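You operate a simulated robot arm through the tools that you are given. There is no shell and no other tool. Be economical: measure what you need, move in short steps, check, and stop when the job is done.

The job below is to be done with a simulated robot arm. You get a single attempt, and the scene is never put back.

JOB
Take the job card labelled "21-1" from the workbench and put it on top of the white card lids on the workbench.

The check looks at the end state, three seconds after you hand in, the way a careful person would. Anything else that was tipped, shoved, dropped, spilled or broken makes it a failure. A push-on lid holds only when it is set on centred and level and pressed home; a screw cap is set on level and turned clockwise until tight.

ROBOT AND FRAMES
A 7-joint arm with a two-finger parallel gripper, fixed in place. Base frame: the origin is at the foot of the arm, x ahead of it, y to its left, z up; the work surface is at about z = 0.85. Units: m, rad, N and s.
With the tool pointing down near the work surface it reaches from about 0.24 to 0.68 m from the base axis. Its first joint turns from -1.152 to 1.152 rad. Payload 2.4 kg.
Tool frame: the origin (TCP) lies between the finger pads and is the grasp point; the fingertips stand 0.03 m ahead of it; z points along the fingers, y is the line along which they close. Largest opening 0.094 m; finger width 0.028, thickness 0.01; the body of the gripper, 0.05 by 0.096 m, starts 0.055 m behind the TCP.
Orientation is that of the tool frame in the base frame, as a unit quaternion [w, x, y, z]. With the fingers straight down and closing along the base's y, the tool's x points along the base's -x, its y along +y and its z along -z.

CONTROLS
- The arm moves only by the tool send_rows. Its argument "series" is a list of rows, each an object (a shift or turn left out is 0, a gripper value left out holds the last) with "xyz": the shift along the base's x, y, z in m, a list of three; "spin": the turn about the base's z in rad. In form: [{"xyz": [x, y, z], "spin": spin}, ...]. A call has 1 to 20 rows; each row shifts and turns the commanded pose from where the row before left it. "jaw" is the gripper command, from -1 (fully open) to 1 (shut), values between in proportion, set as the call begins (left out, the last holds). Each row takes 0.2 s and may step no farther than 0.05 m and 0.15 rad from the row before; otherwise, or with a gripper value out of range, the whole call is refused. Where a pose cannot be reached the arm comes as near as it can. A force on the tool above 40 N (or 10 N above the force at the start of the call, whichever is more), or a blocked arm, ends the call early, and 0.2 s more pass. The fingers move at their own pace (about 0.153 m/s each) and stop on an object; they squeeze with about 41 N. The grip force told is the motor's: it shows also when the fingers shut on nothing. Time passes only in rows, and 0.2 s behind the last, so rows that do not move let the fingers close. It gives the time, the measured TCP pose, the force on the tool (base axes), the opening and the grip force at its end, in the units of the frame above (readings bear some noise).
- Cameras (640 x 400 px; columns grow to the right, rows downward): "scene" is fixed at [0.023, 0.4531, 1.4741]; the picture's right is [-0.92, -0.39, 0.00], its down [-0.19, 0.45, -0.87] and it looks along [0.34, -0.80, -0.49] (base axes); focal length 358 px, centre (320, 200). "wrist" rides on the gripper at [-0.037, 0, -0.058] in the tool frame; the picture's right is [0.00, -1.00, 0.00], its down [0.97, 0.00, -0.24] and it looks along [0.24, 0.00, 0.97] (tool axes); focal length 218 px, centre (320, 200). There is no depth. A picture from a camera that has moved, and an enlarged one, comes with that camera's place and axes in the base frame and with its lens. The place of the scene camera against the robot may be out by one fixed shift of up to 0.025 m in any direction.
- grab_frame(camera): a new picture of that camera. The clock stands still meanwhile.
- close_up(camera, box): a new picture of the part [left, top, right, bottom] of that camera's present view, enlarged. The clock stands still meanwhile.
- finish_job(): hands the job in; it is judged then, once.

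Work in short steps. Places have to be worked out from the pictures, the camera data and where the tool is seen: move nearer, look again, correct. Check each grasp and each placing, and mend what went wrong. You have 90 turns and 42 pictures in all, those below and enlarged ones among them. Open the gripper and draw the arm clear of the work before you hand the job in, unless the task says otherwise; then end with one line.

The tools are called as name(argument=value, ...) on one line, values as JSON. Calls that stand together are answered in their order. send_rows: Moves the arm, as the interface text tells. Its arguments: {"type":"object","properties":{"series":{"type":"array","items":{"type":"object","properties":{"xyz":{"type":"array","items":{"type":"number"}},"spin":{"type":"number"}}}},"jaw":{"type":"number"}},"required":["series"]} The other tools are called the same way: grab_frame (camera) takes a picture; close_up (camera, box) takes an enlarged picture of a part of a camera's view; finish_job () hands the job in.

At the start:

```text
clock: 0.0
ee_pos: [0.3169, -0.2588, 1.155]
ee_rot: [0.0, 0.0, 1.0, 0.0]
ft_force: [0.8, 0.5, 0.1]
opening: 0.0944
grasp_force: 0.1
```

scene: 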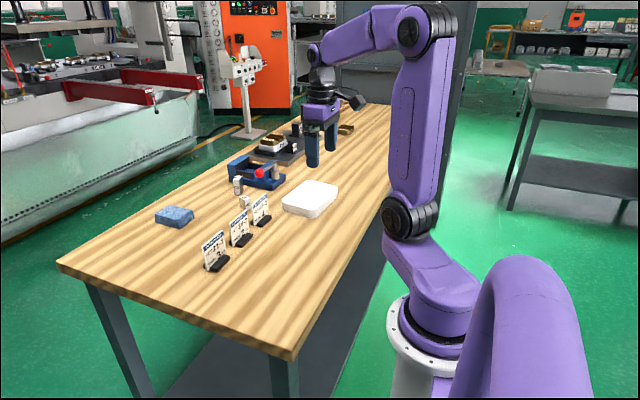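
wrist: 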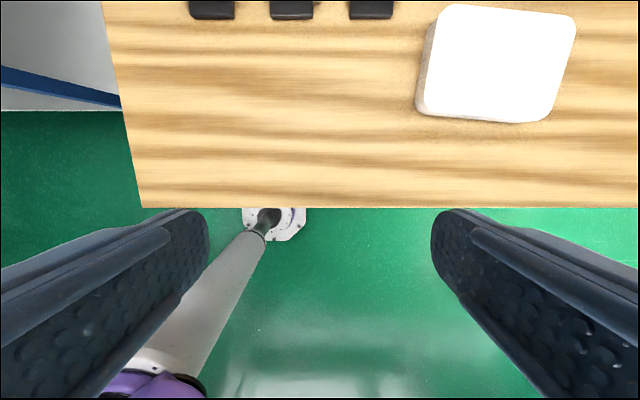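

I'll look closely at the cards and the white lid stack first.

close_up(camera="scene", box=[190, 170, 350, 280])

```text
3.64 times, centred on (270, 225) of scene
camera zoom: at [0.023, 0.4531, 1.4741], right [-0.92, -0.39, 0.0], down [-0.19, 0.45, -0.87], along [0.34, -0.8, -0.49], focal length 1303 px, centre (502, 109)
```

zoom: 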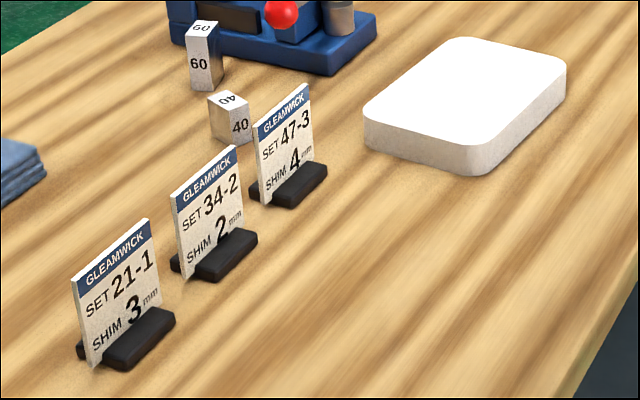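

Card 21-1 is the one with the largest y, about (0.55, -0.12). The lid is about (0.46, -0.50). I'll move above the card while turning the gripper -90° so it closes along x, then look.

send_rows(series=[{"xyz": [0.02, 0.01, -0.005], "spin": -0.1428}, {"xyz": [0.02, 0.01, -0.005], "spin": -0.1428}, {"xyz": [0.02, 0.01, -0.005], "spin": -0.1428}, {"xyz": [0.02, 0.01, -0.005], "spin": -0.1428}, {"xyz": [0.02, 0.01, -0.005], "spin": -0.1428}, {"xyz": [0.02, 0.01, -0.005], "spin": -0.1428}, {"xyz": [0.02, 0.01, -0.005], "spin": -0.1428}, {"xyz": [0.02, 0.01, -0.005], "spin": -0.1428}, {"xyz": [0.02, 0.01, -0.005], "spin": -0.1428}, {"xyz": [0.02, 0.01, -0.005], "spin": -0.1428}, {"xyz": [0.02, 0.01, -0.005], "spin": -0.1428}, {}], jaw=-1)

grab_frame(camera="wrist")

grab_frame(camera="scene")

```text
clock: 2.6
ee_pos: [0.5372, -0.1494, 1.0986]
ee_rot: [0.0, 0.708, 0.706, 0.0]
ft_force: [0.2, -0.6, 0.2]
opening: 0.0942
grasp_force: 0.0
```

```text
38 pictures are left
camera wrist: at [0.5368, -0.1878, 1.1577], right [-1.0, 0.0, 0.0], down [0.0, 0.97, 0.24], along [0.0, 0.24, -0.97], focal length 218 px, centre (320, 200)
```

wrist: 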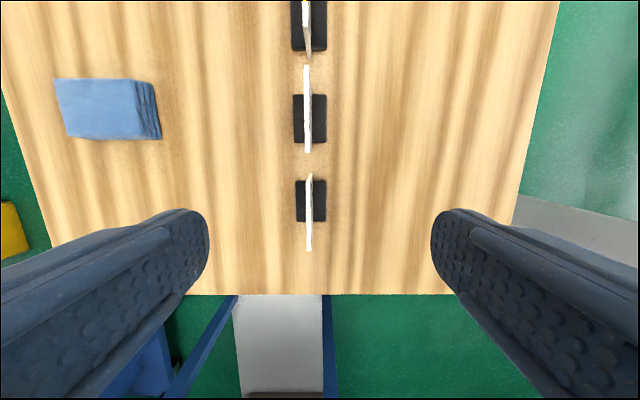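

```text
37 pictures are left
```

scene: 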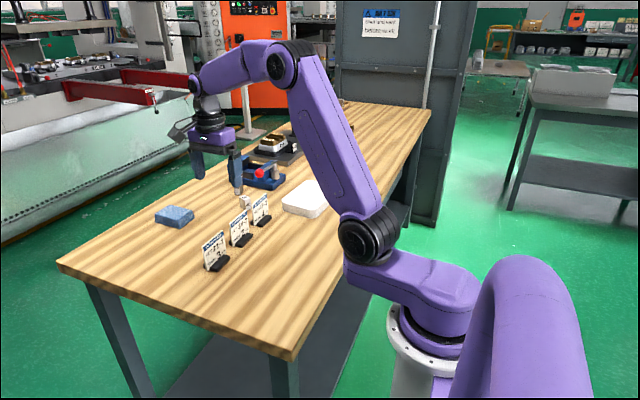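

The cards stand at about x≈0.549, with card 21-1 centred at about y≈-0.115. I'll zoom in to check.

close_up(camera="wrist", box=[264, 165, 360, 260])

```text
4.21 times, centred on (312, 212) of wrist
camera zoom: at [0.5368, -0.1878, 1.1577], right [-1.0, 0.0, 0.0], down [0.0, 0.97, 0.24], along [0.0, 0.24, -0.97], focal length 919 px, centre (354, 147)
```

zoom: 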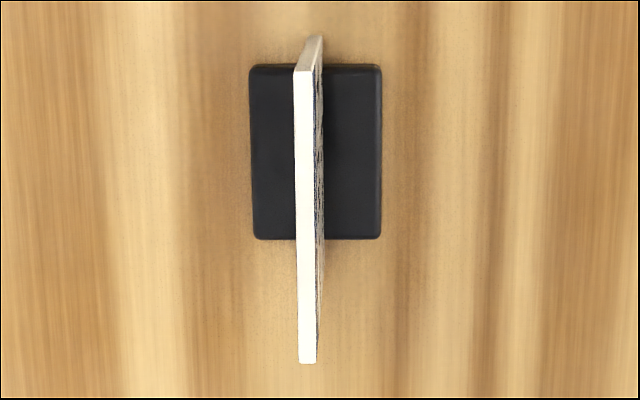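

The card is about 0.08 wide, with its top at z≈0.93 and its centre at (0.5496, -0.112), square to the base. I'll align above it and descend partway.

send_rows(series=[{"xyz": [0.0124, 0.037, 0]}, {"xyz": [0, 0, -0.03]}, {"xyz": [0, 0, -0.03]}, {"xyz": [0, 0, -0.03]}, {"xyz": [0, 0, -0.028]}, {}])

grab_frame(camera="wrist")

close_up(camera="scene", box=[150, 160, 310, 280])

```text
clock: 4.0
ee_pos: [0.5506, -0.1116, 0.9816]
ee_rot: [0.0, 0.707, 0.707, 0.0]
ft_force: [0.1, 0.6, 0.7]
opening: 0.0942
grasp_force: 0.1
```

```text
35 pictures are left
camera wrist: at [0.5501, -0.1494, 1.0406], right [-1.0, 0.0, 0.0], down [0.0, 0.97, 0.24], along [0.0, 0.24, -0.97], focal length 218 px, centre (320, 200)
```

wrist: 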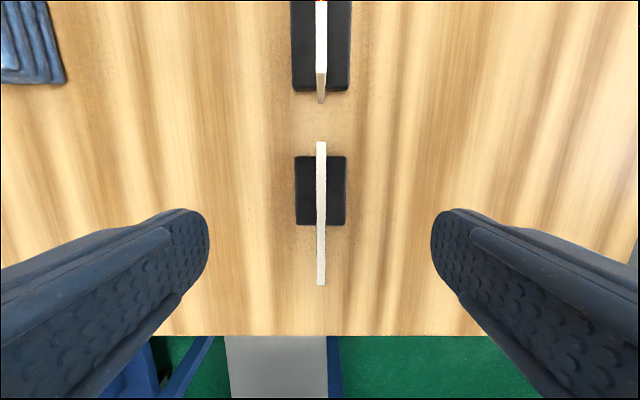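

```text
3.33 times, centred on (230, 220) of scene
camera zoom: at [0.023, 0.4531, 1.4741], right [-0.92, -0.39, 0.0], down [-0.19, 0.45, -0.87], along [0.34, -0.8, -0.49], focal length 1194 px, centre (620, 133)
```

zoom: 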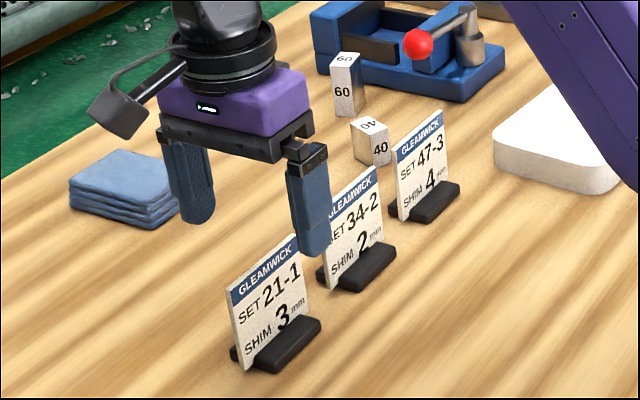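

Both views agree that the gripper is centred on card 21-1. I'll descend to z≈0.908, which keeps the fingertips just above the stand, and close.

send_rows(series=[{"xyz": [-0.0007, 0, -0.025]}, {"xyz": [0, 0, -0.025]}, {"xyz": [0, 0, -0.0225]}, {}])

send_rows(series=[{}, {}, {}, {}], jaw=1)

grab_frame(camera="wrist")

```text
clock: 5.0
ee_pos: [0.5507, -0.1107, 0.9103]
ee_rot: [0.0, 0.707, 0.707, 0.0]
ft_force: [0.4, 0.5, 0.2]
opening: 0.094
grasp_force: 0.0
```

```text
clock: 6.0
ee_pos: [0.5507, -0.1121, 0.9103]
ee_rot: [0.0, 0.707, 0.707, 0.0]
ft_force: [0.2, -0.4, -0.1]
opening: 0.0086
grasp_force: 41.4
```

```text
33 pictures are left
camera wrist: at [0.5499, -0.1495, 0.9683], right [-1.0, 0.0, 0.0], down [0.0, 0.97, 0.24], along [0.0, 0.24, -0.97], focal length 218 px, centre (320, 200)
```

wrist: 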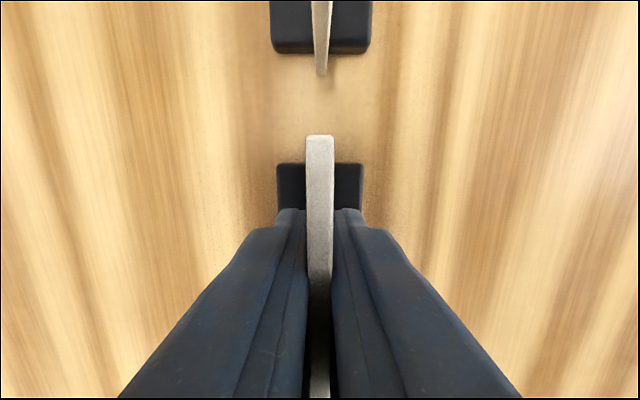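

Card gripped (opening 0.0086, 41 N). I'll lift it straight up and check whether the stand comes along.

send_rows(series=[{"xyz": [0, 0, 0.01]}, {"xyz": [0, 0, 0.02]}, {"xyz": [0, 0, 0.03]}, {"xyz": [0, 0, 0.04]}, {"xyz": [0, 0, 0.04]}, {}])

grab_frame(camera="wrist")

close_up(camera="scene", box=[150, 140, 350, 280])

```text
clock: 7.4
ee_pos: [0.5453, -0.1139, 1.0503]
ee_rot: [0.0, 0.707, 0.707, 0.0]
ft_force: [0.7, 0.1, -0.6]
opening: 0.0084
grasp_force: 41.5
```

```text
32 pictures are left
camera wrist: at [0.5458, -0.1515, 1.1087], right [-1.0, 0.0, 0.0], down [0.0, 0.97, 0.24], along [0.0, 0.24, -0.97], focal length 218 px, centre (320, 200)
```

wrist: 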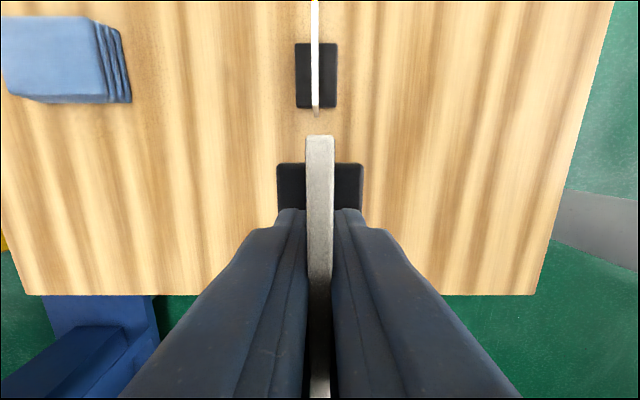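

```text
2.86 times, centred on (250, 210) of scene
camera zoom: at [0.023, 0.4531, 1.4741], right [-0.92, -0.39, 0.0], down [-0.19, 0.45, -0.87], along [0.34, -0.8, -0.49], focal length 1024 px, centre (520, 171)
```

zoom: 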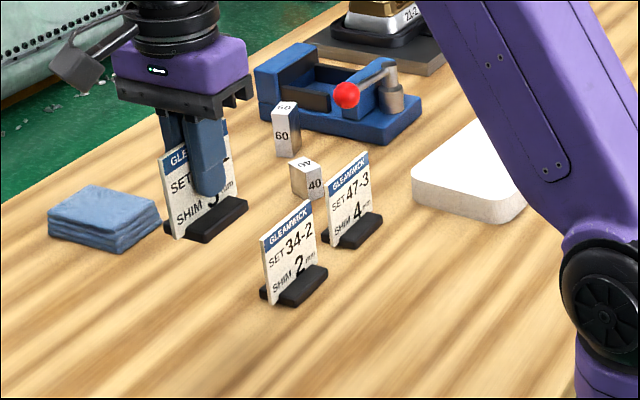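

The card and its stand lifted as one piece, with the bottom about 0.059 below the TCP. I'll raise it and travel towards the lid for a look from above.

send_rows(series=[{"xyz": [0, 0, 0.04]}, {"xyz": [-0.01, -0.03, 0.01]}, {"xyz": [-0.011, -0.03, 0]}, {"xyz": [-0.011, -0.03, 0]}, {"xyz": [-0.011, -0.03, 0]}, {"xyz": [-0.011, -0.03, 0]}, {"xyz": [-0.011, -0.03, 0]}, {"xyz": [-0.011, -0.03, 0]}, {"xyz": [-0.011, -0.03, 0]}, {"xyz": [-0.01, -0.03, 0]}, {"xyz": [0, -0.02, 0]}, {}])

grab_frame(camera="wrist")

grab_frame(camera="scene")

```text
clock: 10.0
ee_pos: [0.4552, -0.4037, 1.1013]
ee_rot: [0.0, 0.707, 0.707, 0.001]
ft_force: [-0.5, 0.0, -1.2]
opening: 0.0087
grasp_force: 40.6
```

```text
30 pictures are left
camera wrist: at [0.4537, -0.4416, 1.159], right [-1.0, 0.0, 0.0], down [0.0, 0.97, 0.24], along [0.0, 0.24, -0.97], focal length 218 px, centre (320, 200)
```

wrist: 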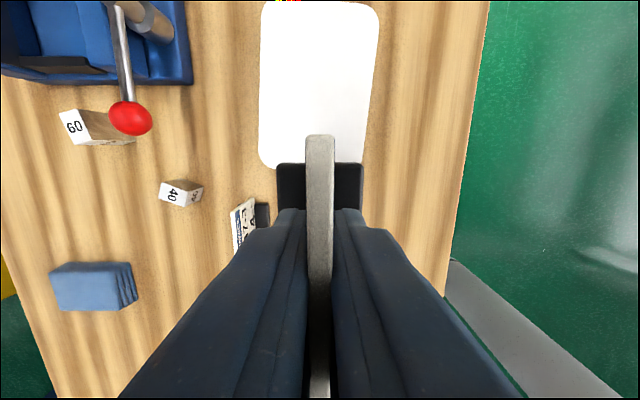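

```text
29 pictures are left
```

scene: 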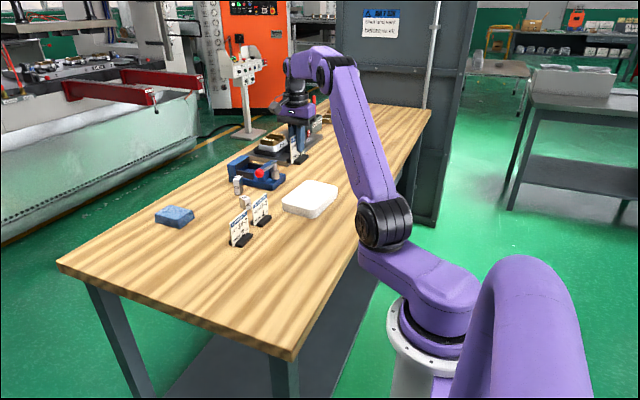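

The lid spans about x 0.39–0.52 and y -0.59 to -0.42, with its top at about z 0.88. I'll move over (0.45, -0.485) and lower to where the stand is about 3 cm above it.

send_rows(series=[{"xyz": [-0.002, -0.027, 0]}, {"xyz": [-0.002, -0.027, 0]}, {"xyz": [-0.001, -0.027, 0]}, {"xyz": [0, 0, -0.03]}, {"xyz": [0, 0, -0.03]}, {"xyz": [0, 0, -0.03]}, {"xyz": [0, 0, -0.03]}, {}])

grab_frame(camera="wrist")

close_up(camera="scene", box=[220, 100, 380, 220])

```text
clock: 11.8
ee_pos: [0.4492, -0.4835, 0.9801]
ee_rot: [0.001, 0.707, 0.707, 0.0]
ft_force: [-0.4, 0.4, -0.6]
opening: 0.0084
grasp_force: 40.7
```

```text
28 pictures are left
camera wrist: at [0.4487, -0.5213, 1.0377], right [-1.0, 0.0, 0.0], down [0.0, 0.97, 0.24], along [0.0, 0.24, -0.97], focal length 218 px, centre (320, 200)
```

wrist: 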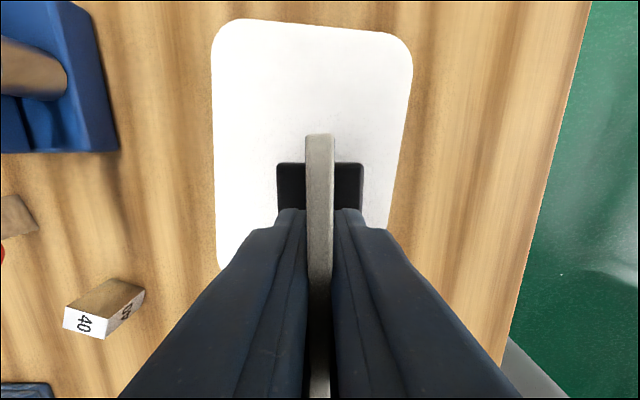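

```text
3.33 times, centred on (300, 160) of scene
camera zoom: at [0.023, 0.453, 1.4741], right [-0.92, -0.39, 0.0], down [-0.19, 0.45, -0.87], along [0.34, -0.8, -0.49], focal length 1194 px, centre (387, 333)
```

zoom: 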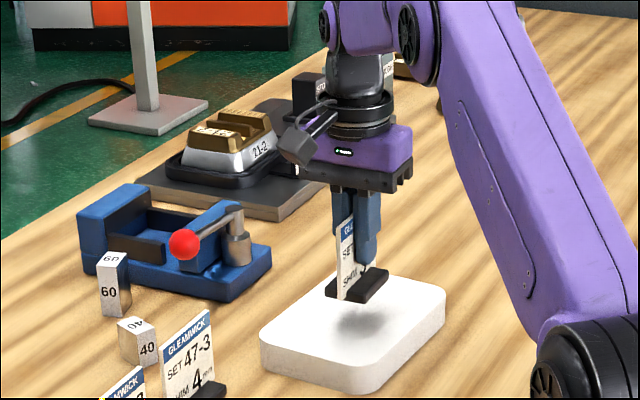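

It is well over the lid. I'll lower most of the gap, then go in small steps while watching the force.

send_rows(series=[{"xyz": [0, 0, -0.01]}, {"xyz": [0, 0, -0.01]}, {"xyz": [0, 0, -0.005]}, {}])

close_up(camera="scene", box=[270, 140, 350, 200])

```text
clock: 12.8
ee_pos: [0.4476, -0.4828, 0.9533]
ee_rot: [0.0, 0.707, 0.708, 0.0]
ft_force: [-0.3, -0.7, -0.9]
opening: 0.0085
grasp_force: 41.1
```

```text
6.67 times, centred on (310, 170) of scene
camera zoom: at [0.023, 0.453, 1.4741], right [-0.92, -0.39, 0.0], down [-0.19, 0.45, -0.87], along [0.34, -0.8, -0.49], focal length 2389 px, centre (387, 400)
```

zoom: 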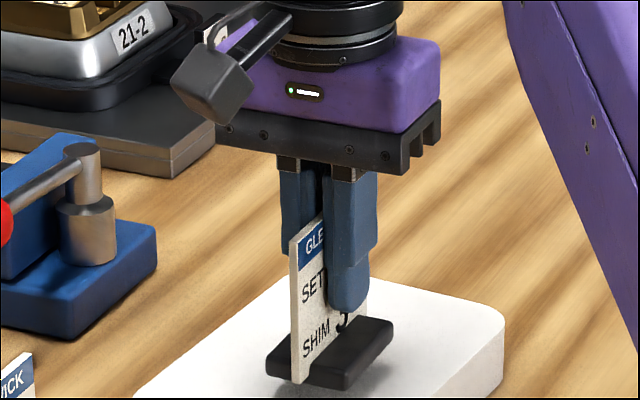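

The shadow shows a small gap left. I'll go down in 2 mm steps.

send_rows(series=[{"xyz": [0, 0, -0.002]}, {"xyz": [0, 0, -0.002]}, {"xyz": [0, 0, -0.002]}, {}])

close_up(camera="scene", box=[270, 150, 350, 210])

```text
clock: 13.8
ee_pos: [0.4477, -0.4832, 0.9482]
ee_rot: [0.0, 0.707, 0.707, 0.0]
ft_force: [0.1, -0.4, -0.4]
opening: 0.0083
grasp_force: 40.5
```

```text
6.67 times, centred on (310, 180) of scene
camera zoom: at [0.023, 0.453, 1.4741], right [-0.92, -0.39, 0.0], down [-0.19, 0.45, -0.87], along [0.34, -0.8, -0.49], focal length 2389 px, centre (387, 333)
```

zoom: 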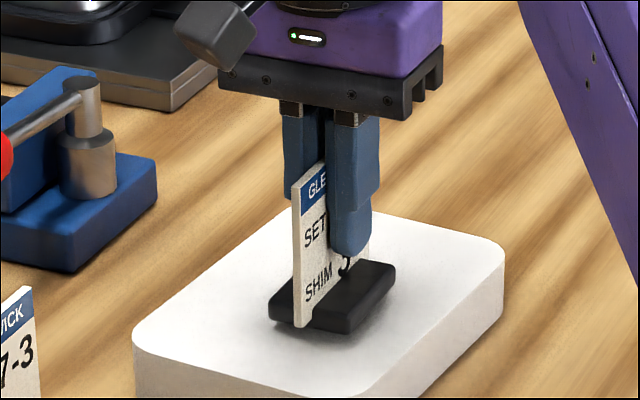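

There is no contact force yet, so I'll continue in 1.5 mm steps.

send_rows(series=[{"xyz": [0, 0, -0.0015]}, {"xyz": [0, 0, -0.0015]}, {}])

close_up(camera="scene", box=[270, 150, 350, 210])

```text
clock: 14.6
ee_pos: [0.4464, -0.4827, 0.9446]
ee_rot: [0.0, 0.707, 0.707, -0.001]
ft_force: [0.2, -0.5, -0.1]
opening: 0.0086
grasp_force: 41.1
```

```text
6.67 times, centred on (310, 180) of scene
camera zoom: at [0.023, 0.453, 1.4741], right [-0.92, -0.39, 0.0], down [-0.19, 0.45, -0.87], along [0.34, -0.8, -0.49], focal length 2389 px, centre (387, 333)
```

zoom: 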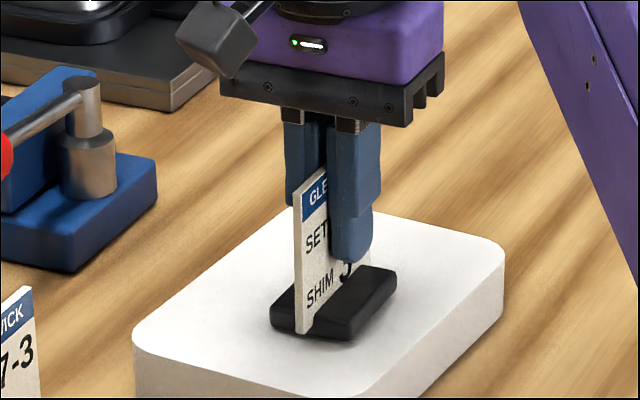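

Very close now. I'll step on until a contact force appears.

send_rows(series=[{"xyz": [0, 0, -0.001]}, {"xyz": [0, 0, -0.001]}, {}])

```text
clock: 15.4
ee_pos: [0.4469, -0.4826, 0.9439]
ee_rot: [-0.001, 0.707, 0.707, -0.001]
ft_force: [0.7, -0.4, -0.8]
opening: 0.0084
grasp_force: 40.8
```

Still no clear contact force, so I'll go down another 2 mm.

send_rows(series=[{"xyz": [0, 0, -0.001]}, {"xyz": [0, 0, -0.001]}, {}])

close_up(camera="scene", box=[270, 150, 350, 210])

```text
clock: 16.2
ee_pos: [0.4473, -0.4836, 0.9407]
ee_rot: [0.001, 0.707, 0.708, 0.0]
ft_force: [-0.4, 0.2, 4.8]
opening: 0.0083
grasp_force: 41.4
```

```text
6.67 times, centred on (310, 180) of scene
camera zoom: at [0.0229, 0.4531, 1.4741], right [-0.92, -0.39, 0.0], down [-0.19, 0.45, -0.87], along [0.34, -0.8, -0.49], focal length 2389 px, centre (387, 333)
```

zoom: 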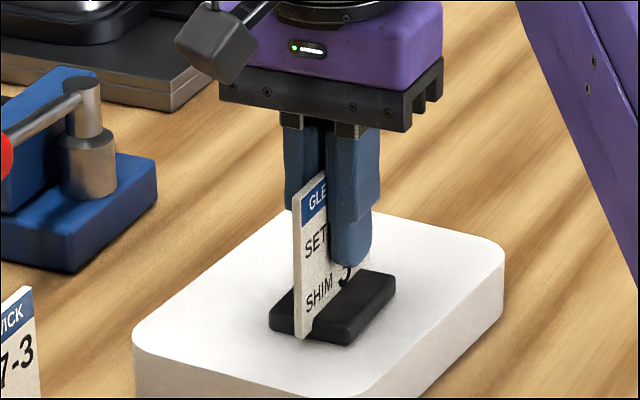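

Contact shows at about 5 N, so it is seated on the lid. I'll open the gripper, then rise straight up.

send_rows(series=[{}, {}, {}, {}], jaw=-1)

send_rows(series=[{"xyz": [0, 0, 0.01]}, {"xyz": [0, 0, 0.03]}, {"xyz": [0, 0, 0.04]}, {"xyz": [0, 0, 0.04]}, {"xyz": [0, 0, 0.04]}, {"xyz": [-0.03, 0.03, 0.02]}, {"xyz": [-0.03, 0.03, 0.02]}, {"xyz": [-0.03, 0.03, 0]}, {"xyz": [-0.02, 0.03, 0]}, {}])

close_up(camera="scene", box=[150, 100, 390, 250])

grab_frame(camera="wrist")

```text
clock: 17.2
ee_pos: [0.4466, -0.4828, 0.9411]
ee_rot: [0.0, 0.707, 0.707, 0.0]
ft_force: [-0.1, 0.1, 0.6]
opening: 0.0939
grasp_force: 0.1
```

```text
clock: 19.4
ee_pos: [0.3354, -0.3619, 1.1413]
ee_rot: [-0.001, 0.707, 0.707, 0.001]
ft_force: [0.2, 0.4, 0.0]
opening: 0.0938
grasp_force: 0.1
```

```text
2.67 times, centred on (270, 175) of scene
camera zoom: at [0.023, 0.4531, 1.4741], right [-0.92, -0.39, 0.0], down [-0.19, 0.45, -0.87], along [0.34, -0.8, -0.49], focal length 956 px, centre (453, 267)
```

zoom: 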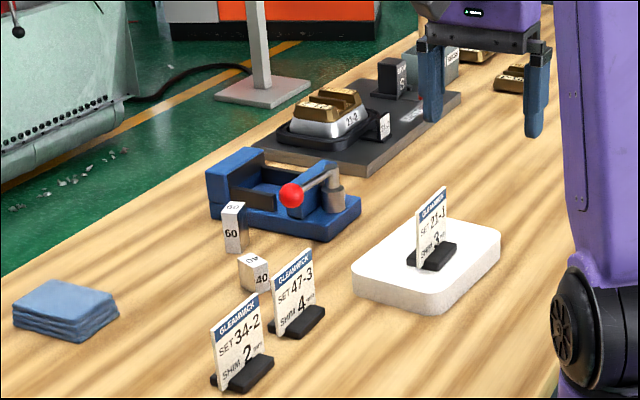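

```text
21 pictures are left
camera wrist: at [0.3355, -0.4007, 1.1997], right [-1.0, 0.0, 0.0], down [0.0, 0.97, 0.24], along [0.0, 0.24, -0.97], focal length 218 px, centre (320, 200)
```

wrist: 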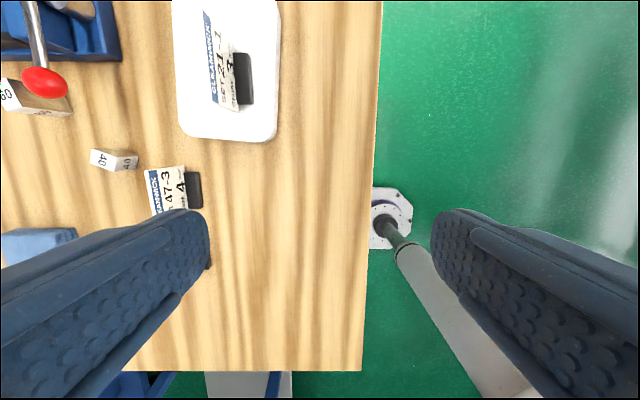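

Card 21-1 stands upright on the white lids, the other items are where they were, and the arm is clear. I'm handing in.

finish_job()

```text
The job is handed in.
```

Job card 21-1, still in its stand, is upright on top of the white card lids. Nothing else was disturbed, and the job is handed in.
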